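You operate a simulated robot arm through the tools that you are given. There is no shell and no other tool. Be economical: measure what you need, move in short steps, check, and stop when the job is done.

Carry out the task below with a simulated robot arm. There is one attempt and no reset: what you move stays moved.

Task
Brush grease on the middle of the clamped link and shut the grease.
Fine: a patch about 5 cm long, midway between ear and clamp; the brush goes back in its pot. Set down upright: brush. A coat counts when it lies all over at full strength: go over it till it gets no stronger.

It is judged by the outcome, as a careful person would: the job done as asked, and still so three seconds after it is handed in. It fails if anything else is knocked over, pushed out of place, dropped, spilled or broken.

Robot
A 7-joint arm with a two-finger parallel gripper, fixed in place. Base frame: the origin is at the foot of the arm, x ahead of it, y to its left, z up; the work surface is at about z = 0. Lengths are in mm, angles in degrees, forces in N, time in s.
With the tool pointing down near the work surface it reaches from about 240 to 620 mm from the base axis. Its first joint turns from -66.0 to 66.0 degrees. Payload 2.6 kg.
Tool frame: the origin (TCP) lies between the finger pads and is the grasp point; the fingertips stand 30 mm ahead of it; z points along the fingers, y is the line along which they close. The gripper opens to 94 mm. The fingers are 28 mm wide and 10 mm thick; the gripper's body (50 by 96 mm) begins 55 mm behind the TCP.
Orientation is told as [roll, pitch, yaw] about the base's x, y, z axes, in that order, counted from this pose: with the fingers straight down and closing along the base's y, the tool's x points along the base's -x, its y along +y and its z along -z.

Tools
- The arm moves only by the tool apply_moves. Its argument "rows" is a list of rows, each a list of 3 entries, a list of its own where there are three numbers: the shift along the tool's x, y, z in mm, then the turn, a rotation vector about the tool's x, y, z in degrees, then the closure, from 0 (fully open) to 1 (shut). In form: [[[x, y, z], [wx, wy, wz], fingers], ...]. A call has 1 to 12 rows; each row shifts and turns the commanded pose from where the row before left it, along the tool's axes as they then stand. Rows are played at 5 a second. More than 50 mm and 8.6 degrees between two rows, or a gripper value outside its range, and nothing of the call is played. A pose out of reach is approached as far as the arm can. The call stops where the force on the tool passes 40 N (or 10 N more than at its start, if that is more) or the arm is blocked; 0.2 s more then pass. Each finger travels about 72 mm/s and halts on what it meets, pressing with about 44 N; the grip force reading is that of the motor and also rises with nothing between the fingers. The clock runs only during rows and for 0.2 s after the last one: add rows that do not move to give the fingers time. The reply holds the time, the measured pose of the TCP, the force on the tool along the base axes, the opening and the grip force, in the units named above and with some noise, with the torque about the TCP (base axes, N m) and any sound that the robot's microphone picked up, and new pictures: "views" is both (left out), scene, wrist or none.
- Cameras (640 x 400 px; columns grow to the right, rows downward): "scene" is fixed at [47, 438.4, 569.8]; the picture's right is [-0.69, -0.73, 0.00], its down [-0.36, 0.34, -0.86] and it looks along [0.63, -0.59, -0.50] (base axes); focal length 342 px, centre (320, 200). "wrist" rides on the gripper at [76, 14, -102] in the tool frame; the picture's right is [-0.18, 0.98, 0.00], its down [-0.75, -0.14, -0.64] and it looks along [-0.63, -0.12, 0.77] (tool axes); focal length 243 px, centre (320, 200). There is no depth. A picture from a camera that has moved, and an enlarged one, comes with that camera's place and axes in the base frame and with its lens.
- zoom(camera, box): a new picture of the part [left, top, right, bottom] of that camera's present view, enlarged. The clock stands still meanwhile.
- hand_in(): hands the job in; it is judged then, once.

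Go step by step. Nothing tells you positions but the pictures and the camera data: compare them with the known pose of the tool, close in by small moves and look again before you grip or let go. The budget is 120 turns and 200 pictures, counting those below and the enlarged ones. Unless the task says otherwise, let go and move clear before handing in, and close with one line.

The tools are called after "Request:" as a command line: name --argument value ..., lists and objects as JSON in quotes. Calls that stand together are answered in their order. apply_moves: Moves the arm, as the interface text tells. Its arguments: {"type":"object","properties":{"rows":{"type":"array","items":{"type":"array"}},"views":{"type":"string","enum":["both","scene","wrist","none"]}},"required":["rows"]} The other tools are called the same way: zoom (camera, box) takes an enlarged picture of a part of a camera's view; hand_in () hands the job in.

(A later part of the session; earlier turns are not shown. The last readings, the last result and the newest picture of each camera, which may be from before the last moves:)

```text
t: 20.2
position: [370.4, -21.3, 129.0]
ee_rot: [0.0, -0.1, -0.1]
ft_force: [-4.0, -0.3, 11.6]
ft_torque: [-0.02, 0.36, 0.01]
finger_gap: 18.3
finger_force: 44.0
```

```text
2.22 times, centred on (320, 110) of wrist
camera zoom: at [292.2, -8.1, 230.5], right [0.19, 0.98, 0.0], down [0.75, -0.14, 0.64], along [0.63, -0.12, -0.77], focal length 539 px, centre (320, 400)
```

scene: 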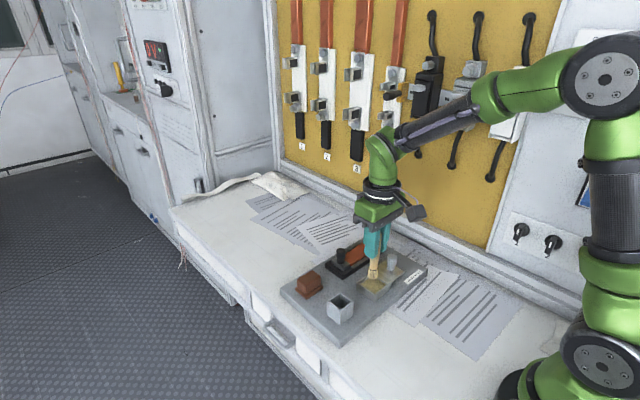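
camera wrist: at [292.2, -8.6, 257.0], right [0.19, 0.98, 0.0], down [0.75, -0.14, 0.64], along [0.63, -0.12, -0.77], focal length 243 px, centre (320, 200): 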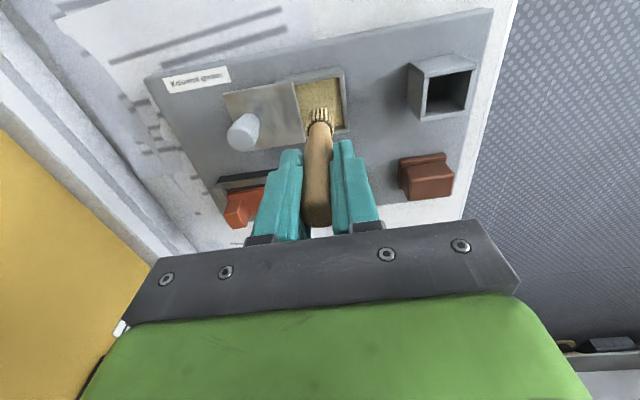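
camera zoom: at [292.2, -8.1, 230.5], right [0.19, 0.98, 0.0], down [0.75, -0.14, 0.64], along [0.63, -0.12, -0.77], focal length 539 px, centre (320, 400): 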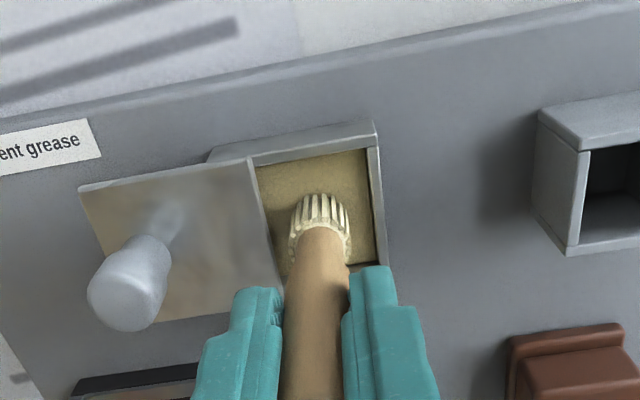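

A row was too long; resending in shorter rows.

Request:
apply_moves --rows '[[[0, 0, -5], [0, 0, 0], 0.95], [[0, 0, -30], [0, 0, 0], 0.95], [[0, 0, -36], [0, 0, 0], 0.95], [[-30, -19, 0], [0, 0, 0], 0.95], [[-30, -19, 0], [0, 0, 0], 0.95], [[-31, -19, 0], [0, 0, 0], 0.95], [[0, 0, 0], [0, 0, 0], 0.95]]'

Request:
zoom --camera "scene" --box '[310, 205, 420, 300]'

Request:
zoom --camera "wrist" --box '[200, 20, 440, 200]'

```text
t: 21.8
position: [461.9, -78.2, 199.1]
ee_rot: [0.0, 0.1, -0.1]
ft_force: [-0.1, -0.1, -1.2]
ft_torque: [-0.03, 0.01, 0.01]
finger_gap: 18.0
finger_force: 44.4
camera wrist: at [383.9, -64.5, 301.0], right [0.19, 0.98, 0.0], down [0.75, -0.14, 0.64], along [0.63, -0.12, -0.77], focal length 243 px, centre (320, 200)
```

scene: 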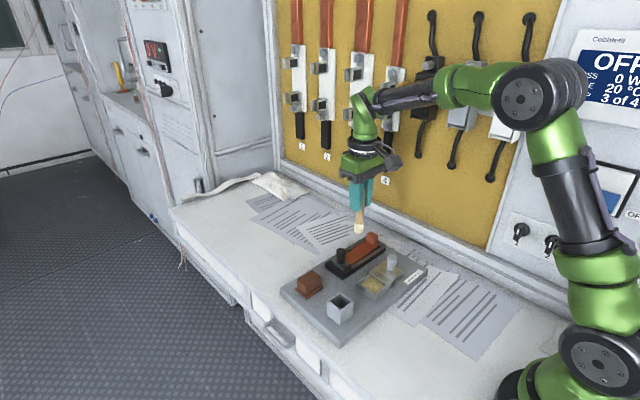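
wrist: 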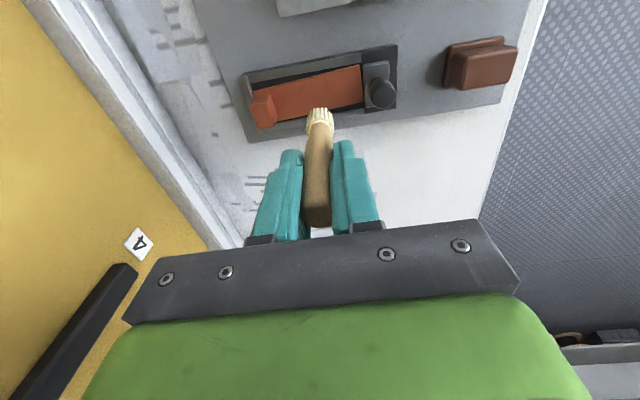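

```text
4.21 times, centred on (365, 252) of scene
camera zoom: at [47.0, 438.4, 569.8], right [-0.69, -0.73, 0.0], down [-0.36, 0.34, -0.86], along [0.63, -0.59, -0.5], focal length 1442 px, centre (130, -21)
```

zoom: 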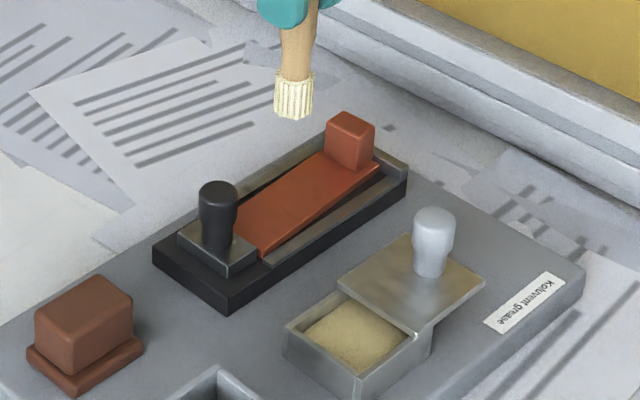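

```text
2.22 times, centred on (320, 110) of wrist
camera zoom: at [383.9, -64.5, 301.0], right [0.19, 0.98, 0.0], down [0.75, -0.14, 0.64], along [0.63, -0.12, -0.77], focal length 539 px, centre (320, 400)
```

zoom: 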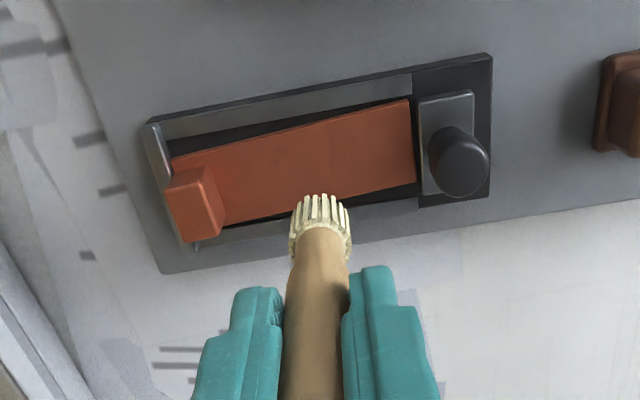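

The link's top centre is about (457,-82), ~35 mm wide, running nearly along y. I'll line up and lower toward it.

Request:
apply_moves --rows '[[[5, -4, 25], [0, 0, 0], 0.95], [[0, 0, 20], [0, 0, 0], 0.95], [[0, 0, 4], [0, 0, 0], 0.95], [[0, 0, 0], [0, 0, 0], 0.95]]' --views "none"

Request:
zoom --camera "scene" --box '[320, 215, 400, 285]'

Request:
zoom --camera "wrist" --box '[220, 40, 420, 200]'

```text
t: 22.8
position: [455.2, -83.5, 151.1]
ee_rot: [0.0, 0.0, -0.1]
ft_force: [0.9, 0.6, -0.5]
ft_torque: [0.0, 0.03, 0.0]
finger_gap: 18.0
finger_force: 43.7
```

```text
5.71 times, centred on (360, 250) of scene
camera zoom: at [47.0, 438.4, 569.8], right [-0.69, -0.73, 0.0], down [-0.36, 0.34, -0.86], along [0.63, -0.59, -0.5], focal length 1956 px, centre (91, -86)
```

zoom: 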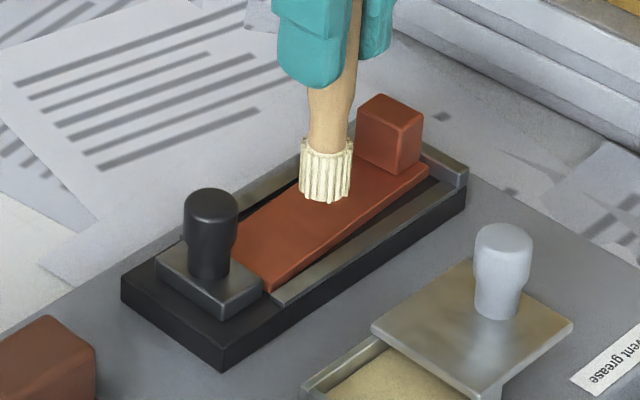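

```text
2.50 times, centred on (320, 120) of wrist
camera zoom: at [377.4, -69.1, 252.4], right [0.19, 0.98, 0.0], down [0.75, -0.14, 0.64], along [0.63, -0.12, -0.77], focal length 606 px, centre (320, 400)
```

zoom: 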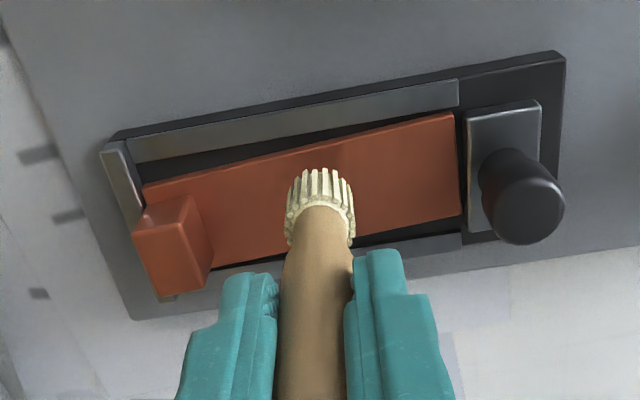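

Lining up well. Lowering to contact in small steps.

Request:
apply_moves --rows '[[[0, 0, 3], [0, 0, 0], 0.95], [[0, 0, 3], [0, 0, 0], 0.95], [[0, 0, 2], [0, 0, 0], 0.95], [[0, 0, 0], [0, 0, 0], 0.95]]' --views "none"

Request:
zoom --camera "wrist" --box '[220, 40, 420, 200]'

Request:
zoom --camera "scene" --box '[320, 215, 400, 285]'

```text
t: 23.8
position: [454.5, -83.1, 142.6]
ee_rot: [0.0, 0.0, -0.1]
ft_force: [0.4, 0.6, -0.3]
ft_torque: [0.02, -0.02, -0.03]
finger_gap: 18.1
finger_force: 43.7
```

```text
2.50 times, centred on (320, 120) of wrist
camera zoom: at [377.7, -68.8, 244.3], right [0.18, 0.98, 0.0], down [0.75, -0.14, 0.64], along [0.63, -0.12, -0.77], focal length 606 px, centre (320, 400)
```

zoom: 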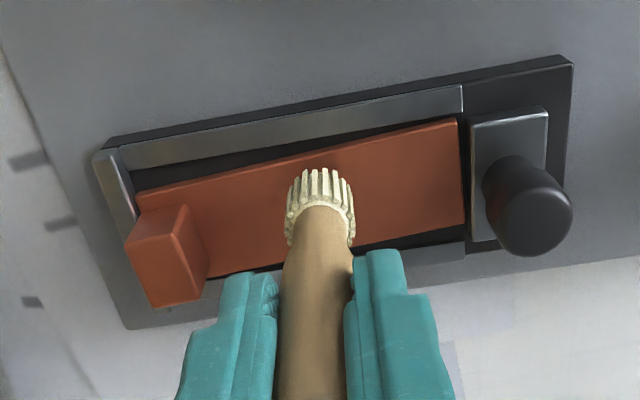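

```text
5.71 times, centred on (360, 250) of scene
camera zoom: at [47.0, 438.4, 569.8], right [-0.69, -0.73, 0.0], down [-0.36, 0.34, -0.86], along [0.63, -0.59, -0.5], focal length 1956 px, centre (91, -86)
```

zoom: 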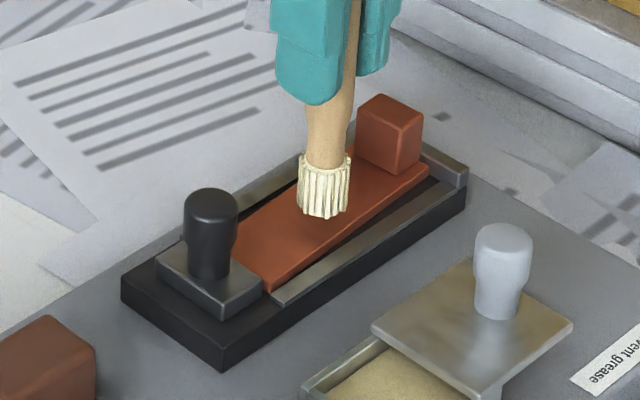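

Request:
apply_moves --rows '[[[0, 0, 2], [0, 0, 0], 0.95], [[0, 0, 1.5], [0, 0, 0], 0.95], [[0, 0, 0], [0, 0, 0], 0.95]]' --views "none"

Request:
zoom --camera "scene" --box '[320, 215, 400, 285]'

```text
t: 24.6
position: [454.0, -83.0, 138.7]
ee_rot: [0.0, 0.0, -0.1]
ft_force: [0.3, 0.8, -0.7]
ft_torque: [0.01, 0.0, -0.01]
finger_gap: 18.2
finger_force: 44.0
```

```text
5.71 times, centred on (360, 250) of scene
camera zoom: at [47.0, 438.4, 569.8], right [-0.69, -0.73, 0.0], down [-0.36, 0.34, -0.86], along [0.63, -0.59, -0.5], focal length 1956 px, centre (91, -86)
```

zoom: 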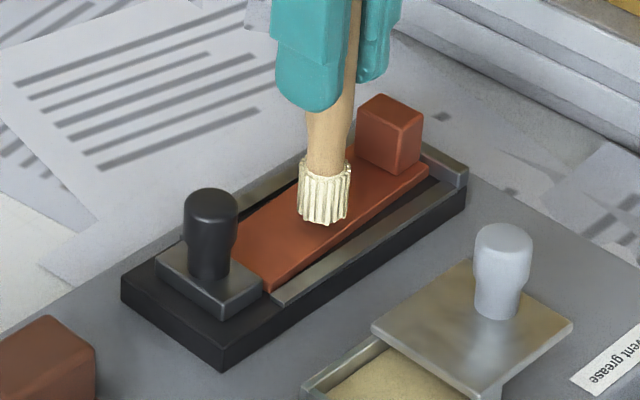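

Request:
apply_moves --rows '[[[-2.5, 0, 1], [0, 0, 0], 0.95], [[0, 0, 1], [0, 0, 0], 0.95], [[0, 0, 0], [0, 0, 0], 0.95]]' --views "none"

Request:
zoom --camera "scene" --box '[320, 215, 400, 285]'

```text
t: 25.4
position: [458.0, -83.3, 136.1]
ee_rot: [0.0, 0.0, -0.1]
ft_force: [0.9, 0.2, -0.9]
ft_torque: [0.02, 0.01, 0.01]
finger_gap: 17.8
finger_force: 43.5
```

```text
5.71 times, centred on (360, 250) of scene
camera zoom: at [47.0, 438.4, 569.8], right [-0.69, -0.73, 0.0], down [-0.36, 0.34, -0.86], along [0.63, -0.59, -0.5], focal length 1956 px, centre (91, -86)
```

zoom: 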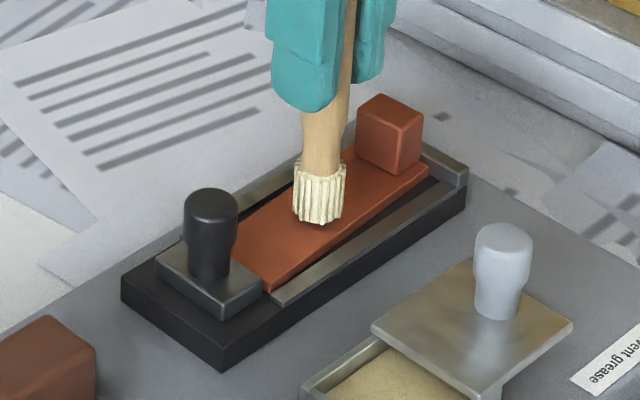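

Request:
apply_moves --rows '[[[0, 0, 1], [0, 0, 0], 0.95], [[0, 0, 1], [0, 0, 0], 0.95], [[0, 0, 0], [0, 0, 0], 0.95]]' --views "none"

```text
t: 26.2
position: [458.7, -84.0, 133.3]
ee_rot: [0.1, 0.1, -0.1]
ft_force: [0.2, 0.4, -1.2]
ft_torque: [-0.01, -0.01, 0.01]
finger_gap: 17.9
finger_force: 44.0
```

Still free; a little lower.

Request:
apply_moves --rows '[[[0, 0, 1], [0, 0, 0], 0.95], [[0, 0, 1], [0, 0, 0], 0.95], [[0, 0, 0], [0, 0, 0], 0.95]]' --views "none"

Request:
zoom --camera "scene" --box '[320, 215, 400, 285]'

```text
t: 27.0
position: [457.7, -84.1, 134.6]
ee_rot: [-0.1, -0.2, -0.1]
ft_force: [-5.6, 0.5, 21.6]
ft_torque: [0.02, 0.58, -0.01]
finger_gap: 18.0
finger_force: 44.1
```

```text
5.71 times, centred on (360, 250) of scene
camera zoom: at [46.9, 438.4, 569.8], right [-0.69, -0.73, 0.0], down [-0.36, 0.34, -0.87], along [0.63, -0.59, -0.5], focal length 1956 px, centre (91, -86)
```

zoom: 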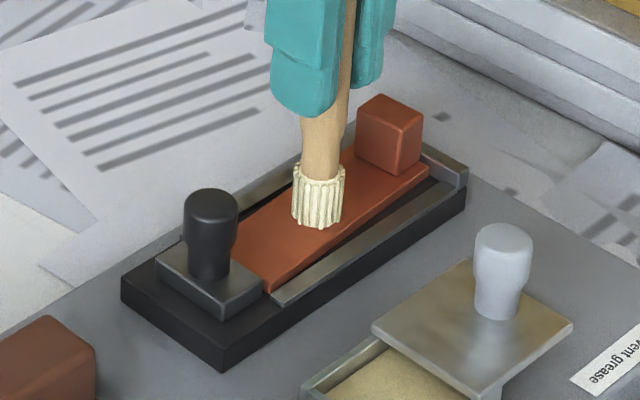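

Contact (22 N). I'll ease up 1 mm and make first strokes along the link.

Request:
apply_moves --rows '[[[0, 0, -1], [0, 0, 0], 0.95], [[0, -4, 0], [0, 0, 0], 0.95], [[-0.3, -5, 0], [0, 0, 0], 0.95], [[-0.2, -4, 0], [0, 0, 0], 0.95], [[0, 0, 0], [0, 0, 0], 0.95]]' --views "none"

Request:
zoom --camera "scene" --box '[320, 215, 400, 285]'

Request:
zoom --camera "wrist" --box '[220, 60, 420, 220]'

```text
t: 28.2
position: [457.6, -96.8, 133.7]
ee_rot: [0.0, -0.2, 0.0]
ft_force: [1.2, 6.5, 18.6]
ft_torque: [0.58, -0.08, 0.02]
finger_gap: 18.0
finger_force: 44.3
```

```text
5.71 times, centred on (360, 250) of scene
camera zoom: at [46.9, 438.4, 569.8], right [-0.69, -0.73, 0.0], down [-0.36, 0.34, -0.87], along [0.63, -0.59, -0.5], focal length 1956 px, centre (91, -86)
```

zoom: 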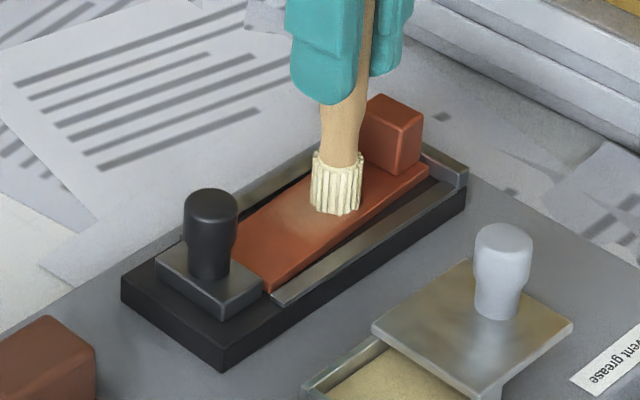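

```text
2.50 times, centred on (320, 140) of wrist
camera zoom: at [380.9, -82.4, 236.0], right [0.18, 0.98, 0.0], down [0.75, -0.14, 0.64], along [0.63, -0.12, -0.77], focal length 606 px, centre (320, 350)
```

zoom: 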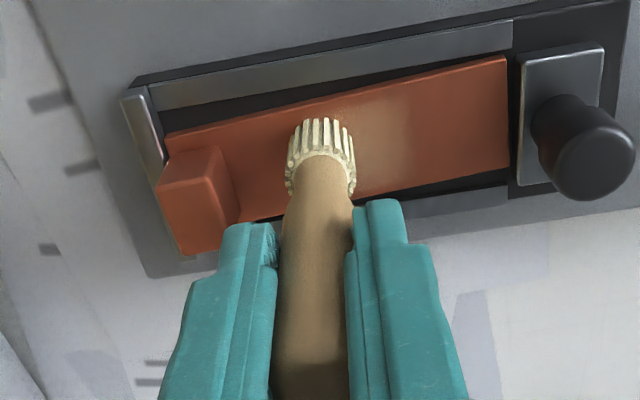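

A faint film appears. I'll stroke the full 5 cm back and forth with slightly less pressure.

Request:
apply_moves --rows '[[[0, 0, -0.4], [0, 0, 0], 0.95], [[0.2, 6, 0], [0, 0, 0], 0.95], [[0.2, 6, 0], [0, 0, 0], 0.95], [[0.2, 6, 0], [0, 0, 0], 0.95], [[0.2, 6, 0], [0, 0, 0], 0.95], [[0.1, 6, 0], [0, 0, 0], 0.95], [[0, 0, 0], [0, 0, 0], 0.95]]' --views "none"

Request:
zoom --camera "scene" --box '[320, 215, 400, 285]'

Request:
zoom --camera "wrist" --box '[220, 60, 420, 220]'

```text
t: 29.8
position: [456.2, -65.6, 134.3]
ee_rot: [0.0, 0.1, 0.0]
ft_force: [-0.1, -1.8, 5.3]
ft_torque: [-0.19, -0.02, -0.03]
finger_gap: 18.2
finger_force: 44.2
```

```text
5.71 times, centred on (360, 250) of scene
camera zoom: at [47.0, 438.4, 569.8], right [-0.69, -0.73, 0.0], down [-0.36, 0.34, -0.86], along [0.63, -0.59, -0.5], focal length 1956 px, centre (91, -86)
```

zoom: 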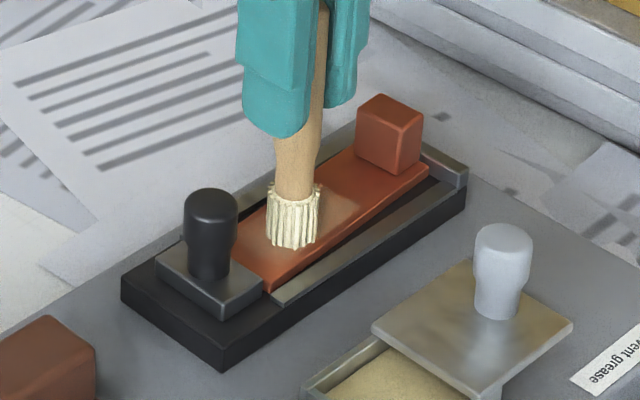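

```text
2.50 times, centred on (320, 140) of wrist
camera zoom: at [379.4, -51.4, 236.3], right [0.18, 0.98, 0.0], down [0.75, -0.14, 0.64], along [0.63, -0.12, -0.77], focal length 606 px, centre (320, 350)
```

zoom: 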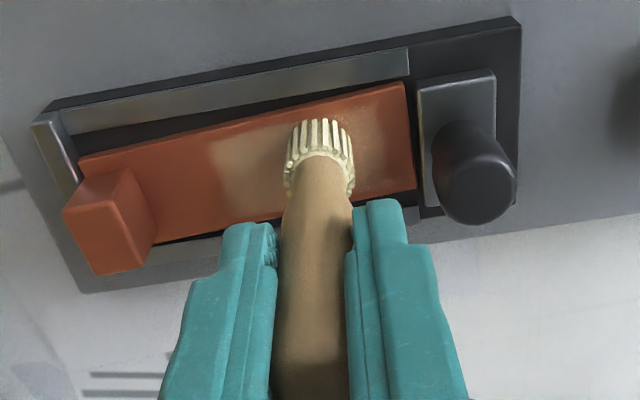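

A film across the link is building. Continuing with lanes offset ±5 mm across the width.

Request:
apply_moves --rows '[[[-5, 0, 0], [0, 0, 0], 0.95], [[-0.2, -6, 0], [0, 0, 0], 0.95], [[-0.2, -6, 0], [0, 0, 0], 0.95], [[-0.2, -6, 0], [0, 0, 0], 0.95], [[-0.2, -6, 0], [0, 0, 0], 0.95], [[-0.2, -7, 0], [0, 0, 0], 0.95], [[10, 0, 0], [0, 0, 0], 0.95], [[0.2, 8, 0], [0, 0, 0], 0.95], [[0.2, 8, 0], [0, 0, 0], 0.95], [[0.3, 7.5, 0], [0, 0, 0], 0.95], [[0.3, 7.5, 0], [0, 0, 0], 0.95], [[0, 0, 0], [0, 0, 0], 0.95]]' --views "none"

Request:
zoom --camera "scene" --box '[320, 215, 400, 285]'

Request:
zoom --camera "wrist" --box '[220, 60, 420, 220]'

```text
t: 32.4
position: [453.1, -67.1, 134.4]
ee_rot: [0.0, -0.2, 0.0]
ft_force: [1.4, -1.4, 4.5]
ft_torque: [-0.13, -0.02, 0.0]
finger_gap: 18.3
finger_force: 43.8
```

```text
5.71 times, centred on (360, 250) of scene
camera zoom: at [47.0, 438.4, 569.8], right [-0.69, -0.73, 0.0], down [-0.36, 0.34, -0.86], along [0.63, -0.59, -0.5], focal length 1956 px, centre (91, -86)
```

zoom: 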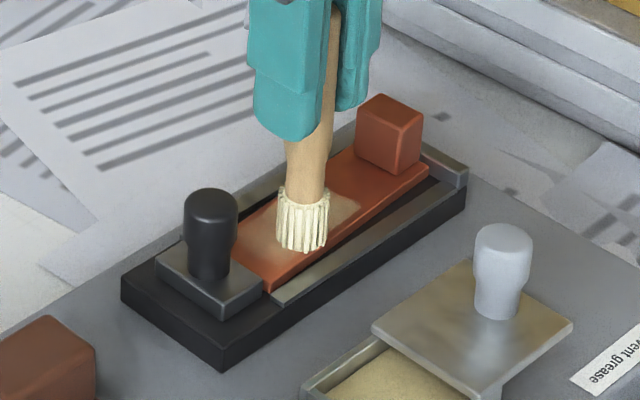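

```text
2.50 times, centred on (320, 140) of wrist
camera zoom: at [374.6, -52.8, 236.1], right [0.18, 0.98, 0.0], down [0.75, -0.14, 0.64], along [0.63, -0.12, -0.77], focal length 606 px, centre (320, 350)
```

zoom: 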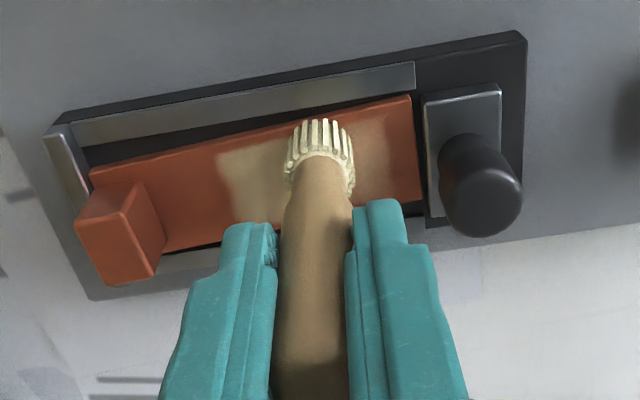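

I'll lift and inspect the coat's extent.

Request:
apply_moves --rows '[[[0, 0, -15], [0, 0, 0], 0.95], [[-4, 0, -40], [0, 0, 0], 0.95], [[40, 0, 0], [0, 0, 0], 0.95], [[40, 0, 0], [0, 0, 0], 0.95], [[0, 0, 0], [0, 0, 0], 0.95]]' --views "none"

Request:
zoom --camera "scene" --box '[320, 215, 400, 285]'

Request:
zoom --camera "wrist" --box '[220, 80, 420, 240]'

```text
t: 33.6
position: [378.5, -64.4, 191.2]
ee_rot: [0.0, -0.1, -0.1]
ft_force: [-0.1, -0.2, 0.6]
ft_torque: [0.01, -0.03, -0.01]
finger_gap: 18.1
finger_force: 44.2
```

```text
5.71 times, centred on (360, 250) of scene
camera zoom: at [47.0, 438.4, 569.8], right [-0.69, -0.73, 0.0], down [-0.36, 0.34, -0.86], along [0.63, -0.59, -0.5], focal length 1956 px, centre (91, -86)
```

zoom: 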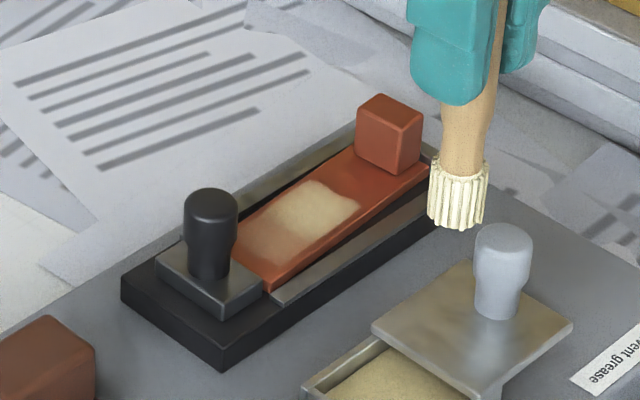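

```text
2.50 times, centred on (320, 160) of wrist
camera zoom: at [300.3, -51.9, 292.8], right [0.19, 0.98, 0.0], down [0.75, -0.14, 0.64], along [0.63, -0.12, -0.77], focal length 606 px, centre (320, 300)
```

zoom: 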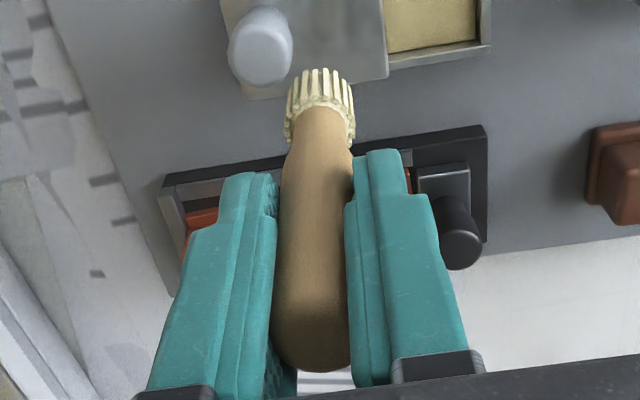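

Request:
zoom --camera "scene" --box '[343, 230, 378, 256]'

```text
15.38 times, centred on (360, 243) of scene
camera zoom: at [47.0, 438.4, 569.8], right [-0.69, -0.73, 0.0], down [-0.36, 0.34, -0.86], along [0.63, -0.59, -0.5], focal length 5268 px, centre (-303, -462)
```

zoom: 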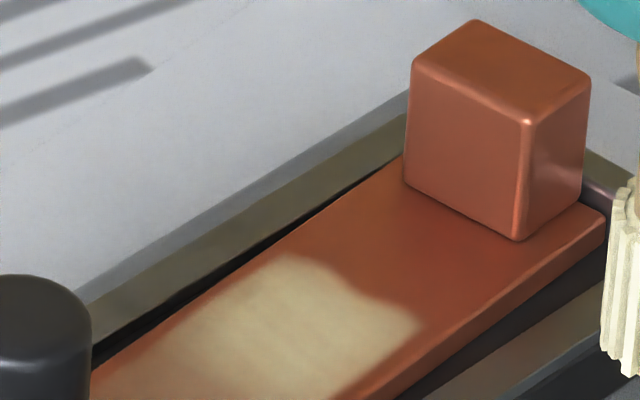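

Request:
zoom --camera "scene" --box '[338, 238, 373, 264]'

```text
15.38 times, centred on (356, 251) of scene
camera zoom: at [47.0, 438.4, 569.8], right [-0.69, -0.73, 0.0], down [-0.36, 0.34, -0.86], along [0.63, -0.59, -0.5], focal length 5268 px, centre (-226, -585)
```

zoom: 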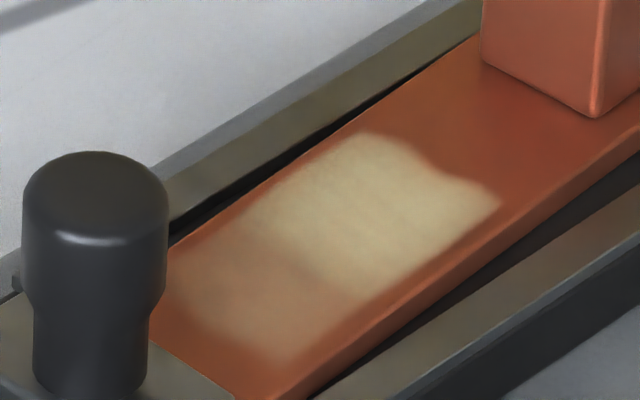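

The film is strong on the ear side and weaker toward the clamp; it should extend ~6 mm further toward the ear, and wider on the near side. I'll go back over and paint between TCP y −73 and −103.

Request:
apply_moves --rows '[[[-40, 0, 0], [0, 0, 0], 0.95], [[-38, -9, 0], [0, 0, 0], 0.95], [[0, 0, 30], [0, 0, 0], 0.95], [[0, 0, 20], [0, 0, 0], 0.95], [[0, 0, 3], [0, 0, 0], 0.95], [[0, 0, 0], [0, 0, 0], 0.95]]' --views "none"

```text
t: 35.0
position: [454.8, -75.4, 134.1]
ee_rot: [0.0, 0.0, -0.1]
ft_force: [0.5, -0.5, -0.1]
ft_torque: [-0.01, -0.02, 0.02]
finger_gap: 18.1
finger_force: 43.5
```

Request:
apply_moves --rows '[[[0, 0, 1], [0, 0, 0], 0.95], [[0, 0, 0.8], [0, 0, 0], 0.95], [[0, 0, 0], [0, 0, 0], 0.95]]' --views "none"

```text
t: 35.8
position: [453.8, -75.4, 134.1]
ee_rot: [0.0, -0.1, 0.0]
ft_force: [-0.8, -0.8, 7.2]
ft_torque: [-0.1, 0.06, -0.01]
finger_gap: 18.3
finger_force: 43.8
```

In contact at 7 N. Stroking lanes.

Request:
apply_moves --rows '[[[-0.3, -7, 0], [0, 0, 0], 0.95], [[-0.3, -7, 0], [0, 0, 0], 0.95], [[-0.3, -7, 0], [0, 0, 0], 0.95], [[-0.3, -6, 0], [0, 0, 0], 0.95], [[-5, 0, 0], [0, 0, 0], 0.95], [[0.3, 7, 0], [0, 0, 0], 0.95], [[0.3, 7, 0], [0, 0, 0], 0.95], [[0.3, 7, 0], [0, 0, 0], 0.95], [[0.3, 7, 0], [0, 0, 0], 0.95], [[5.5, 0, 0], [0, 0, 0], 0.95], [[5.5, 0, 0], [0, 0, 0], 0.95], [[0, 0, 0], [0, 0, 0], 0.95]]' --views "none"

Request:
apply_moves --rows '[[[-0.3, -7, 0], [0, 0, 0], 0.95], [[-0.3, -7, 0], [0, 0, 0], 0.95], [[-0.3, -7, 0], [0, 0, 0], 0.95], [[-0.3, -7, 0], [0, 0, 0], 0.95], [[-4, 0, 0], [0, 0, 0], 0.95], [[0.3, 7, 0], [0, 0, 0], 0.95], [[0.3, 7, 0], [0, 0, 0], 0.95], [[0.3, 7, 0], [0, 0, 0], 0.95], [[0.3, 7, 0], [0, 0, 0], 0.95], [[0, 0, 0], [0, 0, 0], 0.95]]' --views "none"

Request:
zoom --camera "scene" --box '[338, 230, 378, 264]'

Request:
zoom --camera "wrist" --box '[220, 60, 420, 220]'

```text
t: 38.4
position: [447.9, -75.3, 133.8]
ee_rot: [-0.1, -0.1, -0.1]
ft_force: [0.3, -0.1, -1.0]
ft_torque: [0.0, 0.01, -0.01]
finger_gap: 17.9
finger_force: 44.1
```

```text
t: 40.6
position: [452.1, -73.9, 133.9]
ee_rot: [0.0, 0.0, 0.0]
ft_force: [-1.1, -0.7, 0.2]
ft_torque: [0.02, 0.02, 0.03]
finger_gap: 17.8
finger_force: 44.1
```

```text
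11.76 times, centred on (358, 247) of scene
camera zoom: at [47.0, 438.4, 569.8], right [-0.69, -0.73, 0.0], down [-0.36, 0.34, -0.86], along [0.63, -0.59, -0.5], focal length 4028 px, centre (-127, -353)
```

zoom: 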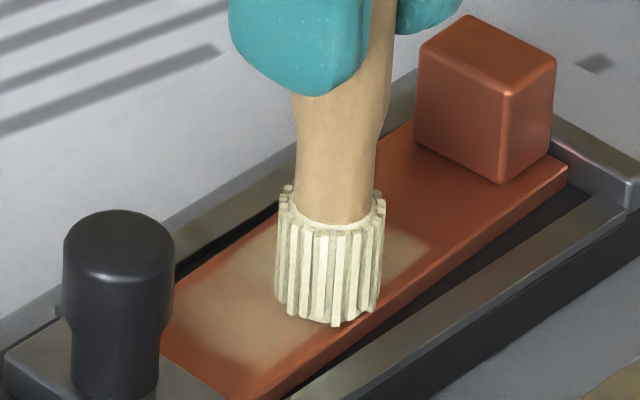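

```text
2.50 times, centred on (320, 140) of wrist
camera zoom: at [375.1, -60.0, 237.0], right [0.18, 0.98, 0.0], down [0.75, -0.14, 0.64], along [0.63, -0.12, -0.77], focal length 606 px, centre (320, 350)
```

zoom: 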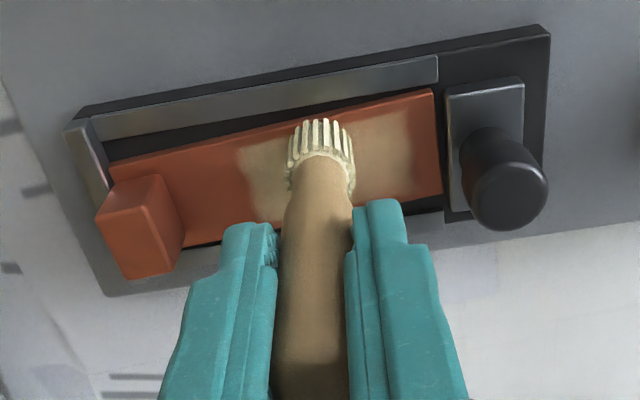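

Contact was lost along the way. I'll lower again until a few newtons show, then continue toward the ear end.

Request:
apply_moves --rows '[[[-2, 0, 0.7], [0, 0, 0], 0.95], [[0, 0, 0.7], [0, 0, 0], 0.95], [[0, 0, 0], [0, 0, 0], 0.95]]' --views "none"

Request:
apply_moves --rows '[[[-0.3, -7, 0], [0, 0, 0], 0.95], [[-0.3, -7, 0], [0, 0, 0], 0.95], [[0, 0, 0], [0, 0, 0], 0.95]]' --views "none"

```text
t: 41.4
position: [454.6, -74.5, 133.8]
ee_rot: [0.0, -0.1, -0.1]
ft_force: [-2.7, 1.1, 11.0]
ft_torque: [0.06, 0.24, 0.01]
finger_gap: 18.0
finger_force: 43.8
```

```text
t: 42.2
position: [455.8, -89.8, 134.1]
ee_rot: [0.0, 0.0, 0.0]
ft_force: [1.0, 3.1, 10.2]
ft_torque: [0.35, -0.06, 0.01]
finger_gap: 18.0
finger_force: 44.1
```

Request:
apply_moves --rows '[[[-0.3, -7, 0], [0, 0, 0], 0.95], [[-0.3, -6, 0], [0, 0, 0], 0.95], [[0, 0, 0], [0, 0, 0], 0.95]]' --views "none"

Request:
zoom --camera "scene" --box '[338, 230, 378, 264]'

Request:
zoom --camera "wrist" --box '[220, 60, 420, 220]'

```text
t: 43.0
position: [456.2, -101.0, 134.1]
ee_rot: [0.0, -0.1, 0.0]
ft_force: [1.1, 7.1, 18.7]
ft_torque: [0.68, -0.01, 0.02]
finger_gap: 17.9
finger_force: 44.2
```

```text
11.76 times, centred on (358, 247) of scene
camera zoom: at [46.9, 438.4, 569.8], right [-0.69, -0.73, 0.0], down [-0.36, 0.34, -0.87], along [0.63, -0.59, -0.5], focal length 4028 px, centre (-127, -353)
```

zoom: 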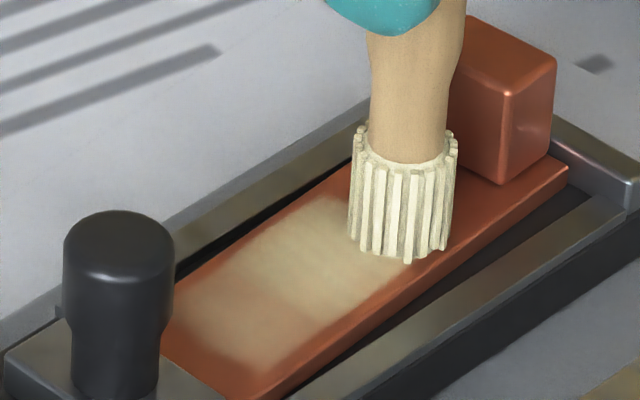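

```text
2.50 times, centred on (320, 140) of wrist
camera zoom: at [378.4, -87.5, 235.8], right [0.18, 0.98, 0.0], down [0.75, -0.14, 0.64], along [0.63, -0.12, -0.77], focal length 606 px, centre (320, 350)
```

zoom: 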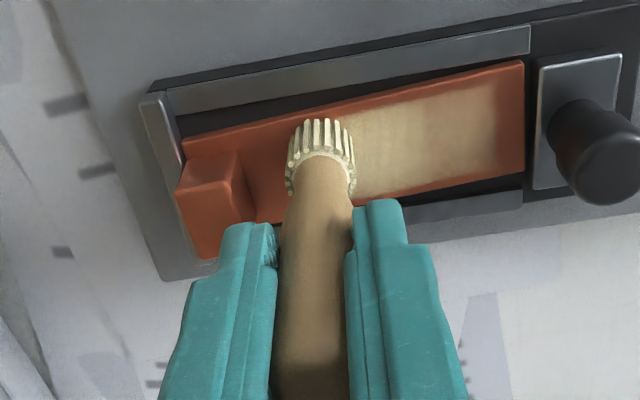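

Force rises toward the ear, so contact is good here. I'll do the side lanes and end where the ear edge of the coat is visible.

Request:
apply_moves --rows '[[[-4.5, 0, -0.3], [0, 0, 0], 0.95], [[0.3, 7, 0.1], [0, 0, 0], 0.95], [[0.3, 7, 0.1], [0, 0, 0], 0.95], [[5, 0, 0], [0, 0, 0], 0.95], [[5, 0, 0], [0, 0, 0], 0.95], [[-0.3, -7, -0.1], [0, 0, 0], 0.95], [[-0.3, -7, -0.1], [0, 0, 0], 0.95], [[-4, 0, 0], [0, 0, 0], 0.95], [[0.3, 7, 0.1], [0, 0, 0], 0.95], [[0.3, 7, 0.1], [0, 0, 0], 0.95], [[0.3, 7, 0.1], [0, 0, 0], 0.95], [[0, 0, 0], [0, 0, 0], 0.95]]' --views "none"

Request:
zoom --camera "scene" --box '[338, 230, 378, 264]'

Request:
zoom --camera "wrist" --box '[220, 60, 420, 220]'

```text
t: 45.6
position: [454.3, -81.7, 133.4]
ee_rot: [-0.1, -0.3, -0.1]
ft_force: [1.6, -10.4, 25.7]
ft_torque: [-0.91, -0.15, -0.03]
finger_gap: 18.5
finger_force: 44.2
```

```text
11.76 times, centred on (358, 247) of scene
camera zoom: at [46.9, 438.4, 569.8], right [-0.69, -0.73, 0.0], down [-0.36, 0.34, -0.87], along [0.63, -0.59, -0.5], focal length 4028 px, centre (-127, -353)
```

zoom: 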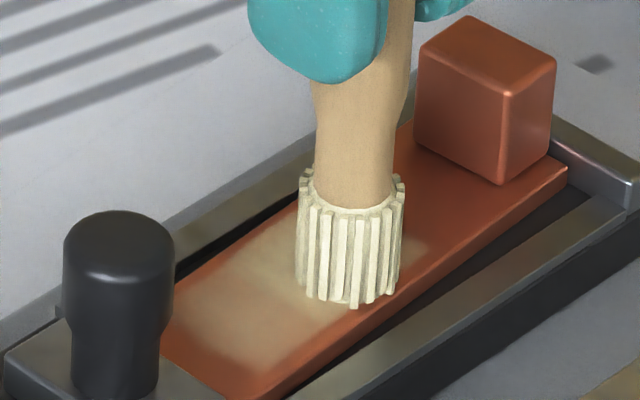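

```text
2.50 times, centred on (320, 140) of wrist
camera zoom: at [376.0, -67.2, 235.2], right [0.19, 0.98, 0.0], down [0.75, -0.14, 0.65], along [0.63, -0.12, -0.76], focal length 606 px, centre (320, 350)
```

zoom: 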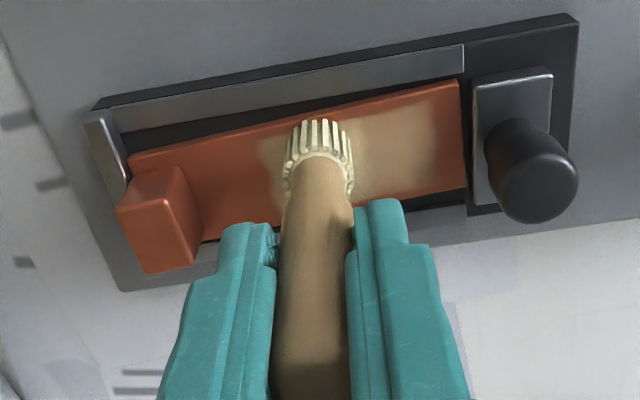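

The ear-side edge of the coat hasn't moved although the brush passed there. I'll ease the pressure and go a few mm further, checking the edge.

Request:
apply_moves --rows '[[[0, 0, -0.8], [0, 0, 0], 0.95], [[-0.2, -8, 0], [0, 0, 0], 0.95], [[-0.2, -8, 0], [0, 0, 0], 0.95], [[-0.2, -6.5, 0], [0, 0, 0], 0.95], [[0, 0, 0], [0, 0, 0], 0.95]]' --views "none"

Request:
apply_moves --rows '[[[0, 0, -20], [0, 0, 0], 0.95], [[20, 38, -30], [0, 0, 0], 0.95], [[0, 38, 0], [0, 0, 0], 0.95], [[0, 0, 0], [0, 0, 0], 0.95]]' --views "none"

Request:
zoom --camera "scene" --box '[338, 230, 378, 264]'

Request:
zoom --camera "wrist" --box '[140, 60, 340, 220]'

```text
t: 46.8
position: [455.2, -101.5, 133.3]
ee_rot: [0.1, -0.1, -0.1]
ft_force: [0.1, 7.5, 20.4]
ft_torque: [0.8, -0.06, 0.03]
finger_gap: 18.5
finger_force: 43.4
```

```text
refused: row 2 steps farther than a row can; nothing moved
```

```text
11.76 times, centred on (358, 247) of scene
camera zoom: at [46.9, 438.4, 569.8], right [-0.69, -0.73, 0.0], down [-0.36, 0.34, -0.87], along [0.63, -0.59, -0.5], focal length 4028 px, centre (-127, -353)
```

zoom: 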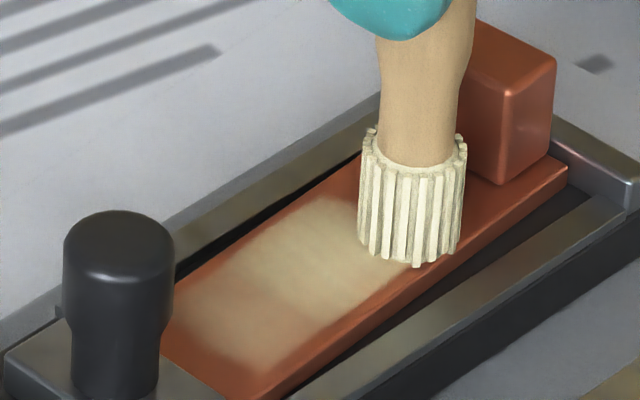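

```text
2.50 times, centred on (240, 140) of wrist
camera zoom: at [376.7, -88.3, 235.5], right [0.18, 0.98, 0.0], down [0.75, -0.14, 0.64], along [0.63, -0.12, -0.77], focal length 606 px, centre (520, 350)
```

zoom: 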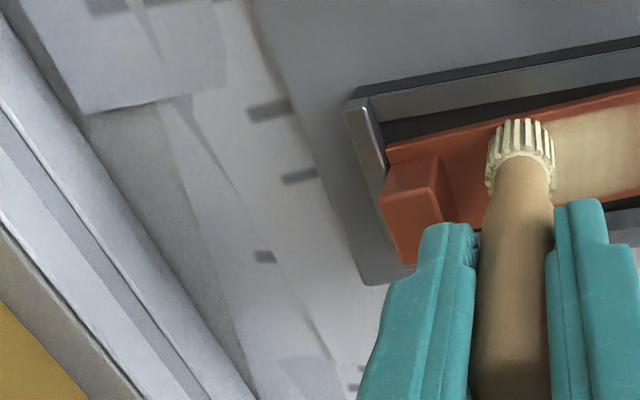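

Request:
apply_moves --rows '[[[0, 0, -20], [0, 0, 0], 0.95], [[0, 30, -35], [0, 0, 0], 0.95], [[20, 38, 0], [0, 0, 0], 0.95], [[20, 10, 0], [0, 0, 0], 0.95], [[0, 0, 0], [0, 0, 0], 0.95]]' --views "none"

Request:
zoom --camera "scene" --box '[338, 230, 378, 264]'

Request:
zoom --camera "wrist" --box '[140, 60, 340, 220]'

```text
t: 48.0
position: [413.2, -25.0, 187.8]
ee_rot: [-0.1, 0.0, -0.1]
ft_force: [0.9, 0.6, -0.7]
ft_torque: [0.01, -0.01, 0.01]
finger_gap: 18.7
finger_force: 44.4
```

```text
11.76 times, centred on (358, 247) of scene
camera zoom: at [47.0, 438.4, 569.8], right [-0.69, -0.73, 0.0], down [-0.36, 0.34, -0.86], along [0.63, -0.59, -0.5], focal length 4028 px, centre (-127, -353)
```

zoom: 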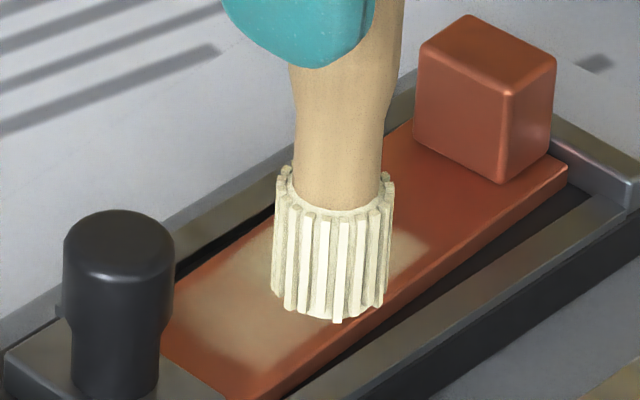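

```text
2.50 times, centred on (240, 140) of wrist
camera zoom: at [335.8, -10.9, 289.1], right [0.19, 0.98, 0.0], down [0.75, -0.14, 0.64], along [0.63, -0.12, -0.77], focal length 606 px, centre (520, 350)
```

zoom: 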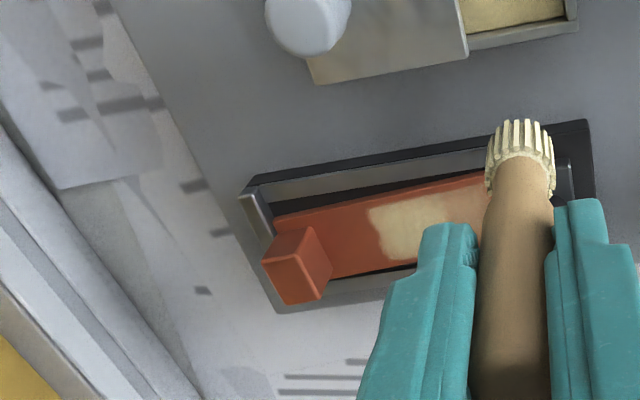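

The ear edge stays at about y −100. I'll move over the tin to see the whole coat unobstructed and reload the brush.

Request:
apply_moves --rows '[[[20, 0, 0], [0, 0, 0], 0.95], [[22, 2, 0], [0, 0, 0], 0.95], [[0, 0, 0], [0, 0, 0], 0.95]]' --views "none"

Request:
zoom --camera "scene" --box '[338, 230, 378, 264]'

Request:
zoom --camera "wrist" --box '[140, 60, 400, 240]'

```text
t: 48.8
position: [370.4, -22.1, 186.6]
ee_rot: [0.0, 0.0, -0.1]
ft_force: [0.0, 0.2, -0.6]
ft_torque: [-0.01, -0.02, -0.02]
finger_gap: 18.4
finger_force: 43.9
```

```text
11.76 times, centred on (358, 247) of scene
camera zoom: at [47.0, 438.4, 569.8], right [-0.69, -0.73, 0.0], down [-0.36, 0.34, -0.86], along [0.63, -0.59, -0.5], focal length 4028 px, centre (-127, -353)
```

zoom: 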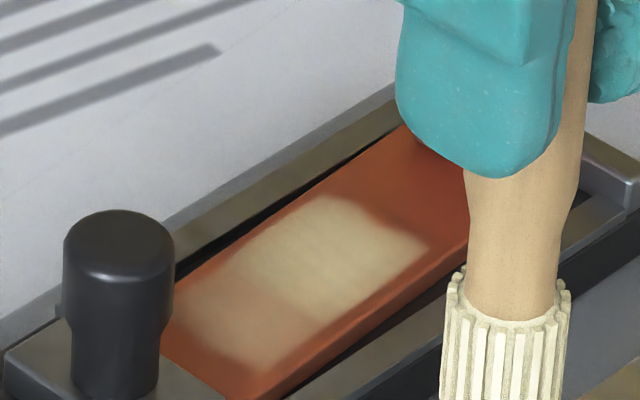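

```text
2.22 times, centred on (270, 150) of wrist
camera zoom: at [293.8, -8.8, 290.0], right [0.18, 0.98, 0.0], down [0.75, -0.14, 0.64], along [0.63, -0.12, -0.77], focal length 539 px, centre (431, 311)
```

zoom: 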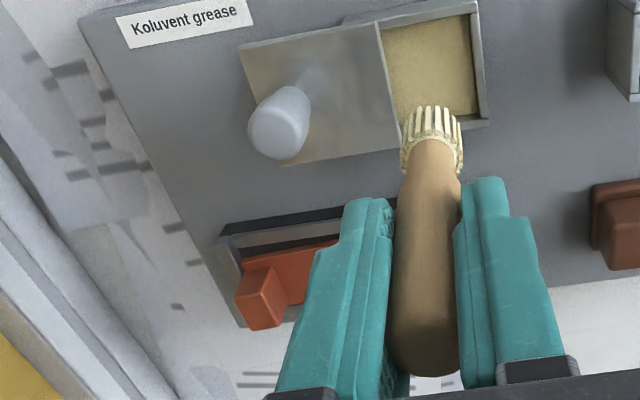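

The later passes left no change, so the brush has probably run dry after the first strokes. I'll reload in the grease.

Request:
apply_moves --rows '[[[0, 0, 30], [0, 0, 0], 0.95], [[0, 0, 20], [0, 0, 0], 0.95], [[0, 0, 4], [0, 0, 0], 0.95], [[0, 0, 2], [0, 0, 0], 0.95], [[0, 0, 0], [0, 0, 0], 0.95]]' --views "none"

Request:
zoom --camera "scene" --box '[340, 240, 420, 305]'

```text
t: 50.0
position: [372.2, -22.8, 132.5]
ee_rot: [0.0, 0.0, -0.1]
ft_force: [-0.8, 0.4, -0.7]
ft_torque: [0.0, -0.04, 0.03]
finger_gap: 18.3
finger_force: 43.9
```

```text
6.15 times, centred on (380, 272) of scene
camera zoom: at [47.0, 438.4, 569.8], right [-0.69, -0.73, 0.0], down [-0.36, 0.34, -0.86], along [0.63, -0.59, -0.5], focal length 2107 px, centre (-49, -246)
```

zoom: 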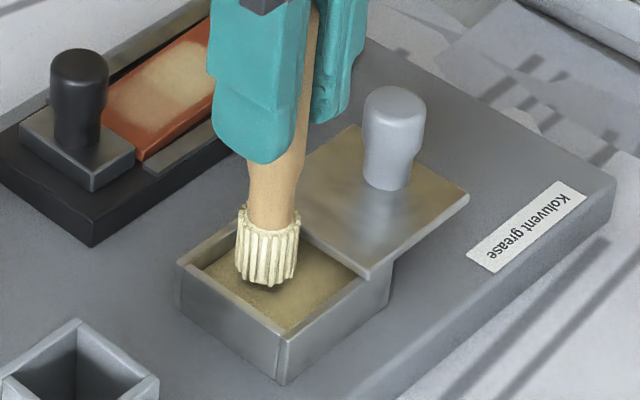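

Request:
apply_moves --rows '[[[1.5, 0, 1.5], [0, 0, 0], 0.95], [[0, 0, 1.5], [0, 0, 0], 0.95], [[0, 0, 1], [0, 0, 0], 0.95], [[0, 0, 0], [0, 0, 0], 0.95], [[0, 0, 0], [0, 0, 0], 0.95]]' --views "none"

Request:
zoom --camera "scene" --box '[340, 240, 420, 305]'

```text
t: 51.2
position: [371.1, -23.0, 128.8]
ee_rot: [0.0, 0.0, -0.1]
ft_force: [0.4, -0.5, -1.2]
ft_torque: [-0.02, -0.03, -0.03]
finger_gap: 18.5
finger_force: 44.1
```

```text
6.15 times, centred on (380, 272) of scene
camera zoom: at [47.0, 438.4, 569.8], right [-0.69, -0.73, 0.0], down [-0.36, 0.34, -0.86], along [0.63, -0.59, -0.5], focal length 2107 px, centre (-49, -246)
```

zoom: 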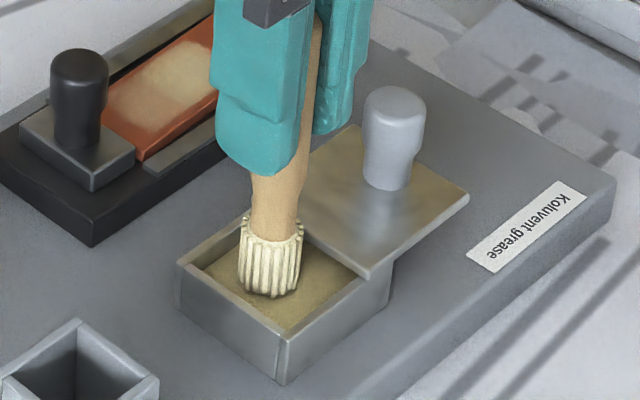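

Request:
apply_moves --rows '[[[0, 0, 0.8], [0, 0, 0], 0.95], [[0, 0, 0.7], [0, 0, 0], 0.95], [[0, 0, 0], [0, 0, 0], 0.95], [[0, 0, 0], [0, 0, 0], 0.95]]' --views "none"

Request:
zoom --camera "scene" --box '[340, 240, 420, 305]'

```text
t: 52.2
position: [370.3, -22.7, 127.9]
ee_rot: [0.0, 0.0, -0.1]
ft_force: [-2.5, -1.1, 10.0]
ft_torque: [-0.12, 0.25, -0.02]
finger_gap: 18.6
finger_force: 44.1
```

```text
6.15 times, centred on (380, 272) of scene
camera zoom: at [47.0, 438.4, 569.8], right [-0.69, -0.73, 0.0], down [-0.36, 0.34, -0.86], along [0.63, -0.59, -0.5], focal length 2107 px, centre (-49, -246)
```

zoom: 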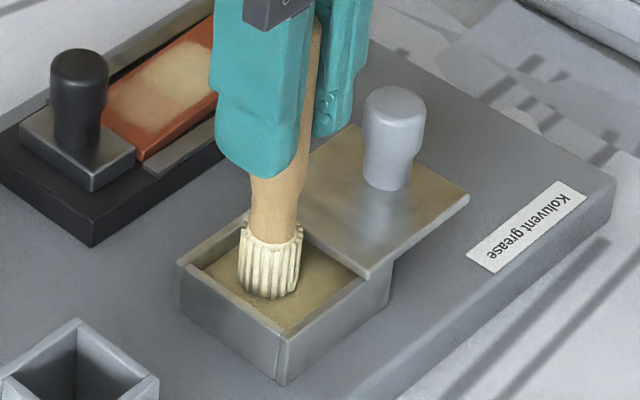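

Reloaded (10 N contact). Back up and over to the link.

Request:
apply_moves --rows '[[[0, 0, -10], [0, 0, 0], 0.95], [[0, 0, -45], [0, 0, 0], 0.95], [[-29, -15, 0], [0, 0, 0], 0.95], [[-29, -15, 0], [0, 0, 0], 0.95], [[-28, -14, 0], [0, 0, 0], 0.95], [[0, 0, 45], [0, 0, 0], 0.95], [[0, 0, 3], [0, 0, 0], 0.95], [[0, 0, 0], [0, 0, 0], 0.95]]' --views "none"

Request:
apply_moves --rows '[[[0, 0, 1], [0, 0, 0], 0.95], [[0, 0, 0], [0, 0, 0], 0.95]]' --views "none"

```text
t: 54.0
position: [456.8, -66.9, 135.7]
ee_rot: [-0.1, 0.0, -0.1]
ft_force: [-0.7, -0.2, -0.4]
ft_torque: [0.03, -0.01, 0.01]
finger_gap: 18.4
finger_force: 44.4
```

```text
t: 54.6
position: [456.2, -66.8, 133.8]
ee_rot: [0.0, 0.1, -0.1]
ft_force: [-0.3, 1.0, 0.8]
ft_torque: [-0.01, -0.02, -0.02]
finger_gap: 18.5
finger_force: 43.7
```

Request:
apply_moves --rows '[[[0, 0, 0.8], [0, 0, 0], 0.95], [[0, 0, 0.5], [0, 0, 0], 0.95], [[0, 0, 0], [0, 0, 0], 0.95]]' --views "none"

```text
t: 55.4
position: [456.3, -66.5, 134.5]
ee_rot: [0.1, -0.4, -0.1]
ft_force: [-6.0, 0.6, 26.6]
ft_torque: [0.01, 0.54, 0.01]
finger_gap: 18.3
finger_force: 43.8
```

Pressing a little hard; easing 0.8 mm and stroking to the ear end, then looking.

Request:
apply_moves --rows '[[[0, 0, -0.8], [0, 0, 0], 0.95], [[-0.2, -6.5, 0], [0, 0, 0], 0.95], [[-0.2, -6.5, 0], [0, 0, 0], 0.95], [[-0.2, -6.5, 0], [0, 0, 0], 0.95], [[-0.2, -6.5, 0], [0, 0, 0], 0.95], [[-0.2, -6.5, 0], [0, 0, 0], 0.95], [[0, 0, 0], [0, 0, 0], 0.95]]' --views "none"

Request:
zoom --camera "scene" --box '[338, 230, 378, 264]'

Request:
zoom --camera "wrist" --box '[220, 60, 420, 220]'

```text
t: 57.0
position: [458.1, -99.8, 134.0]
ee_rot: [0.0, -0.2, 0.0]
ft_force: [-0.3, 10.3, 28.1]
ft_torque: [0.94, -0.01, -0.01]
finger_gap: 18.4
finger_force: 43.9
```

```text
11.76 times, centred on (358, 247) of scene
camera zoom: at [46.8, 438.5, 569.8], right [-0.69, -0.73, 0.0], down [-0.36, 0.34, -0.87], along [0.63, -0.59, -0.5], focal length 4028 px, centre (-127, -353)
```

zoom: 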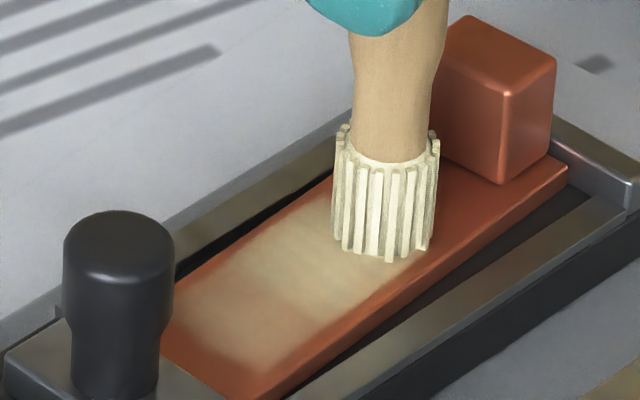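

```text
2.50 times, centred on (320, 140) of wrist
camera zoom: at [380.8, -85.5, 235.2], right [0.18, 0.98, 0.0], down [0.75, -0.14, 0.65], along [0.63, -0.12, -0.76], focal length 606 px, centre (320, 350)
```

zoom: 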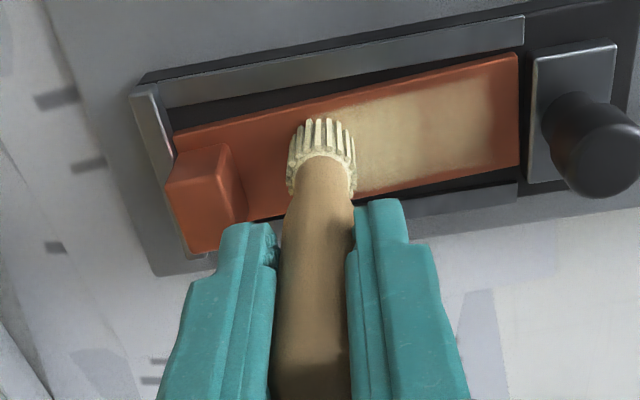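

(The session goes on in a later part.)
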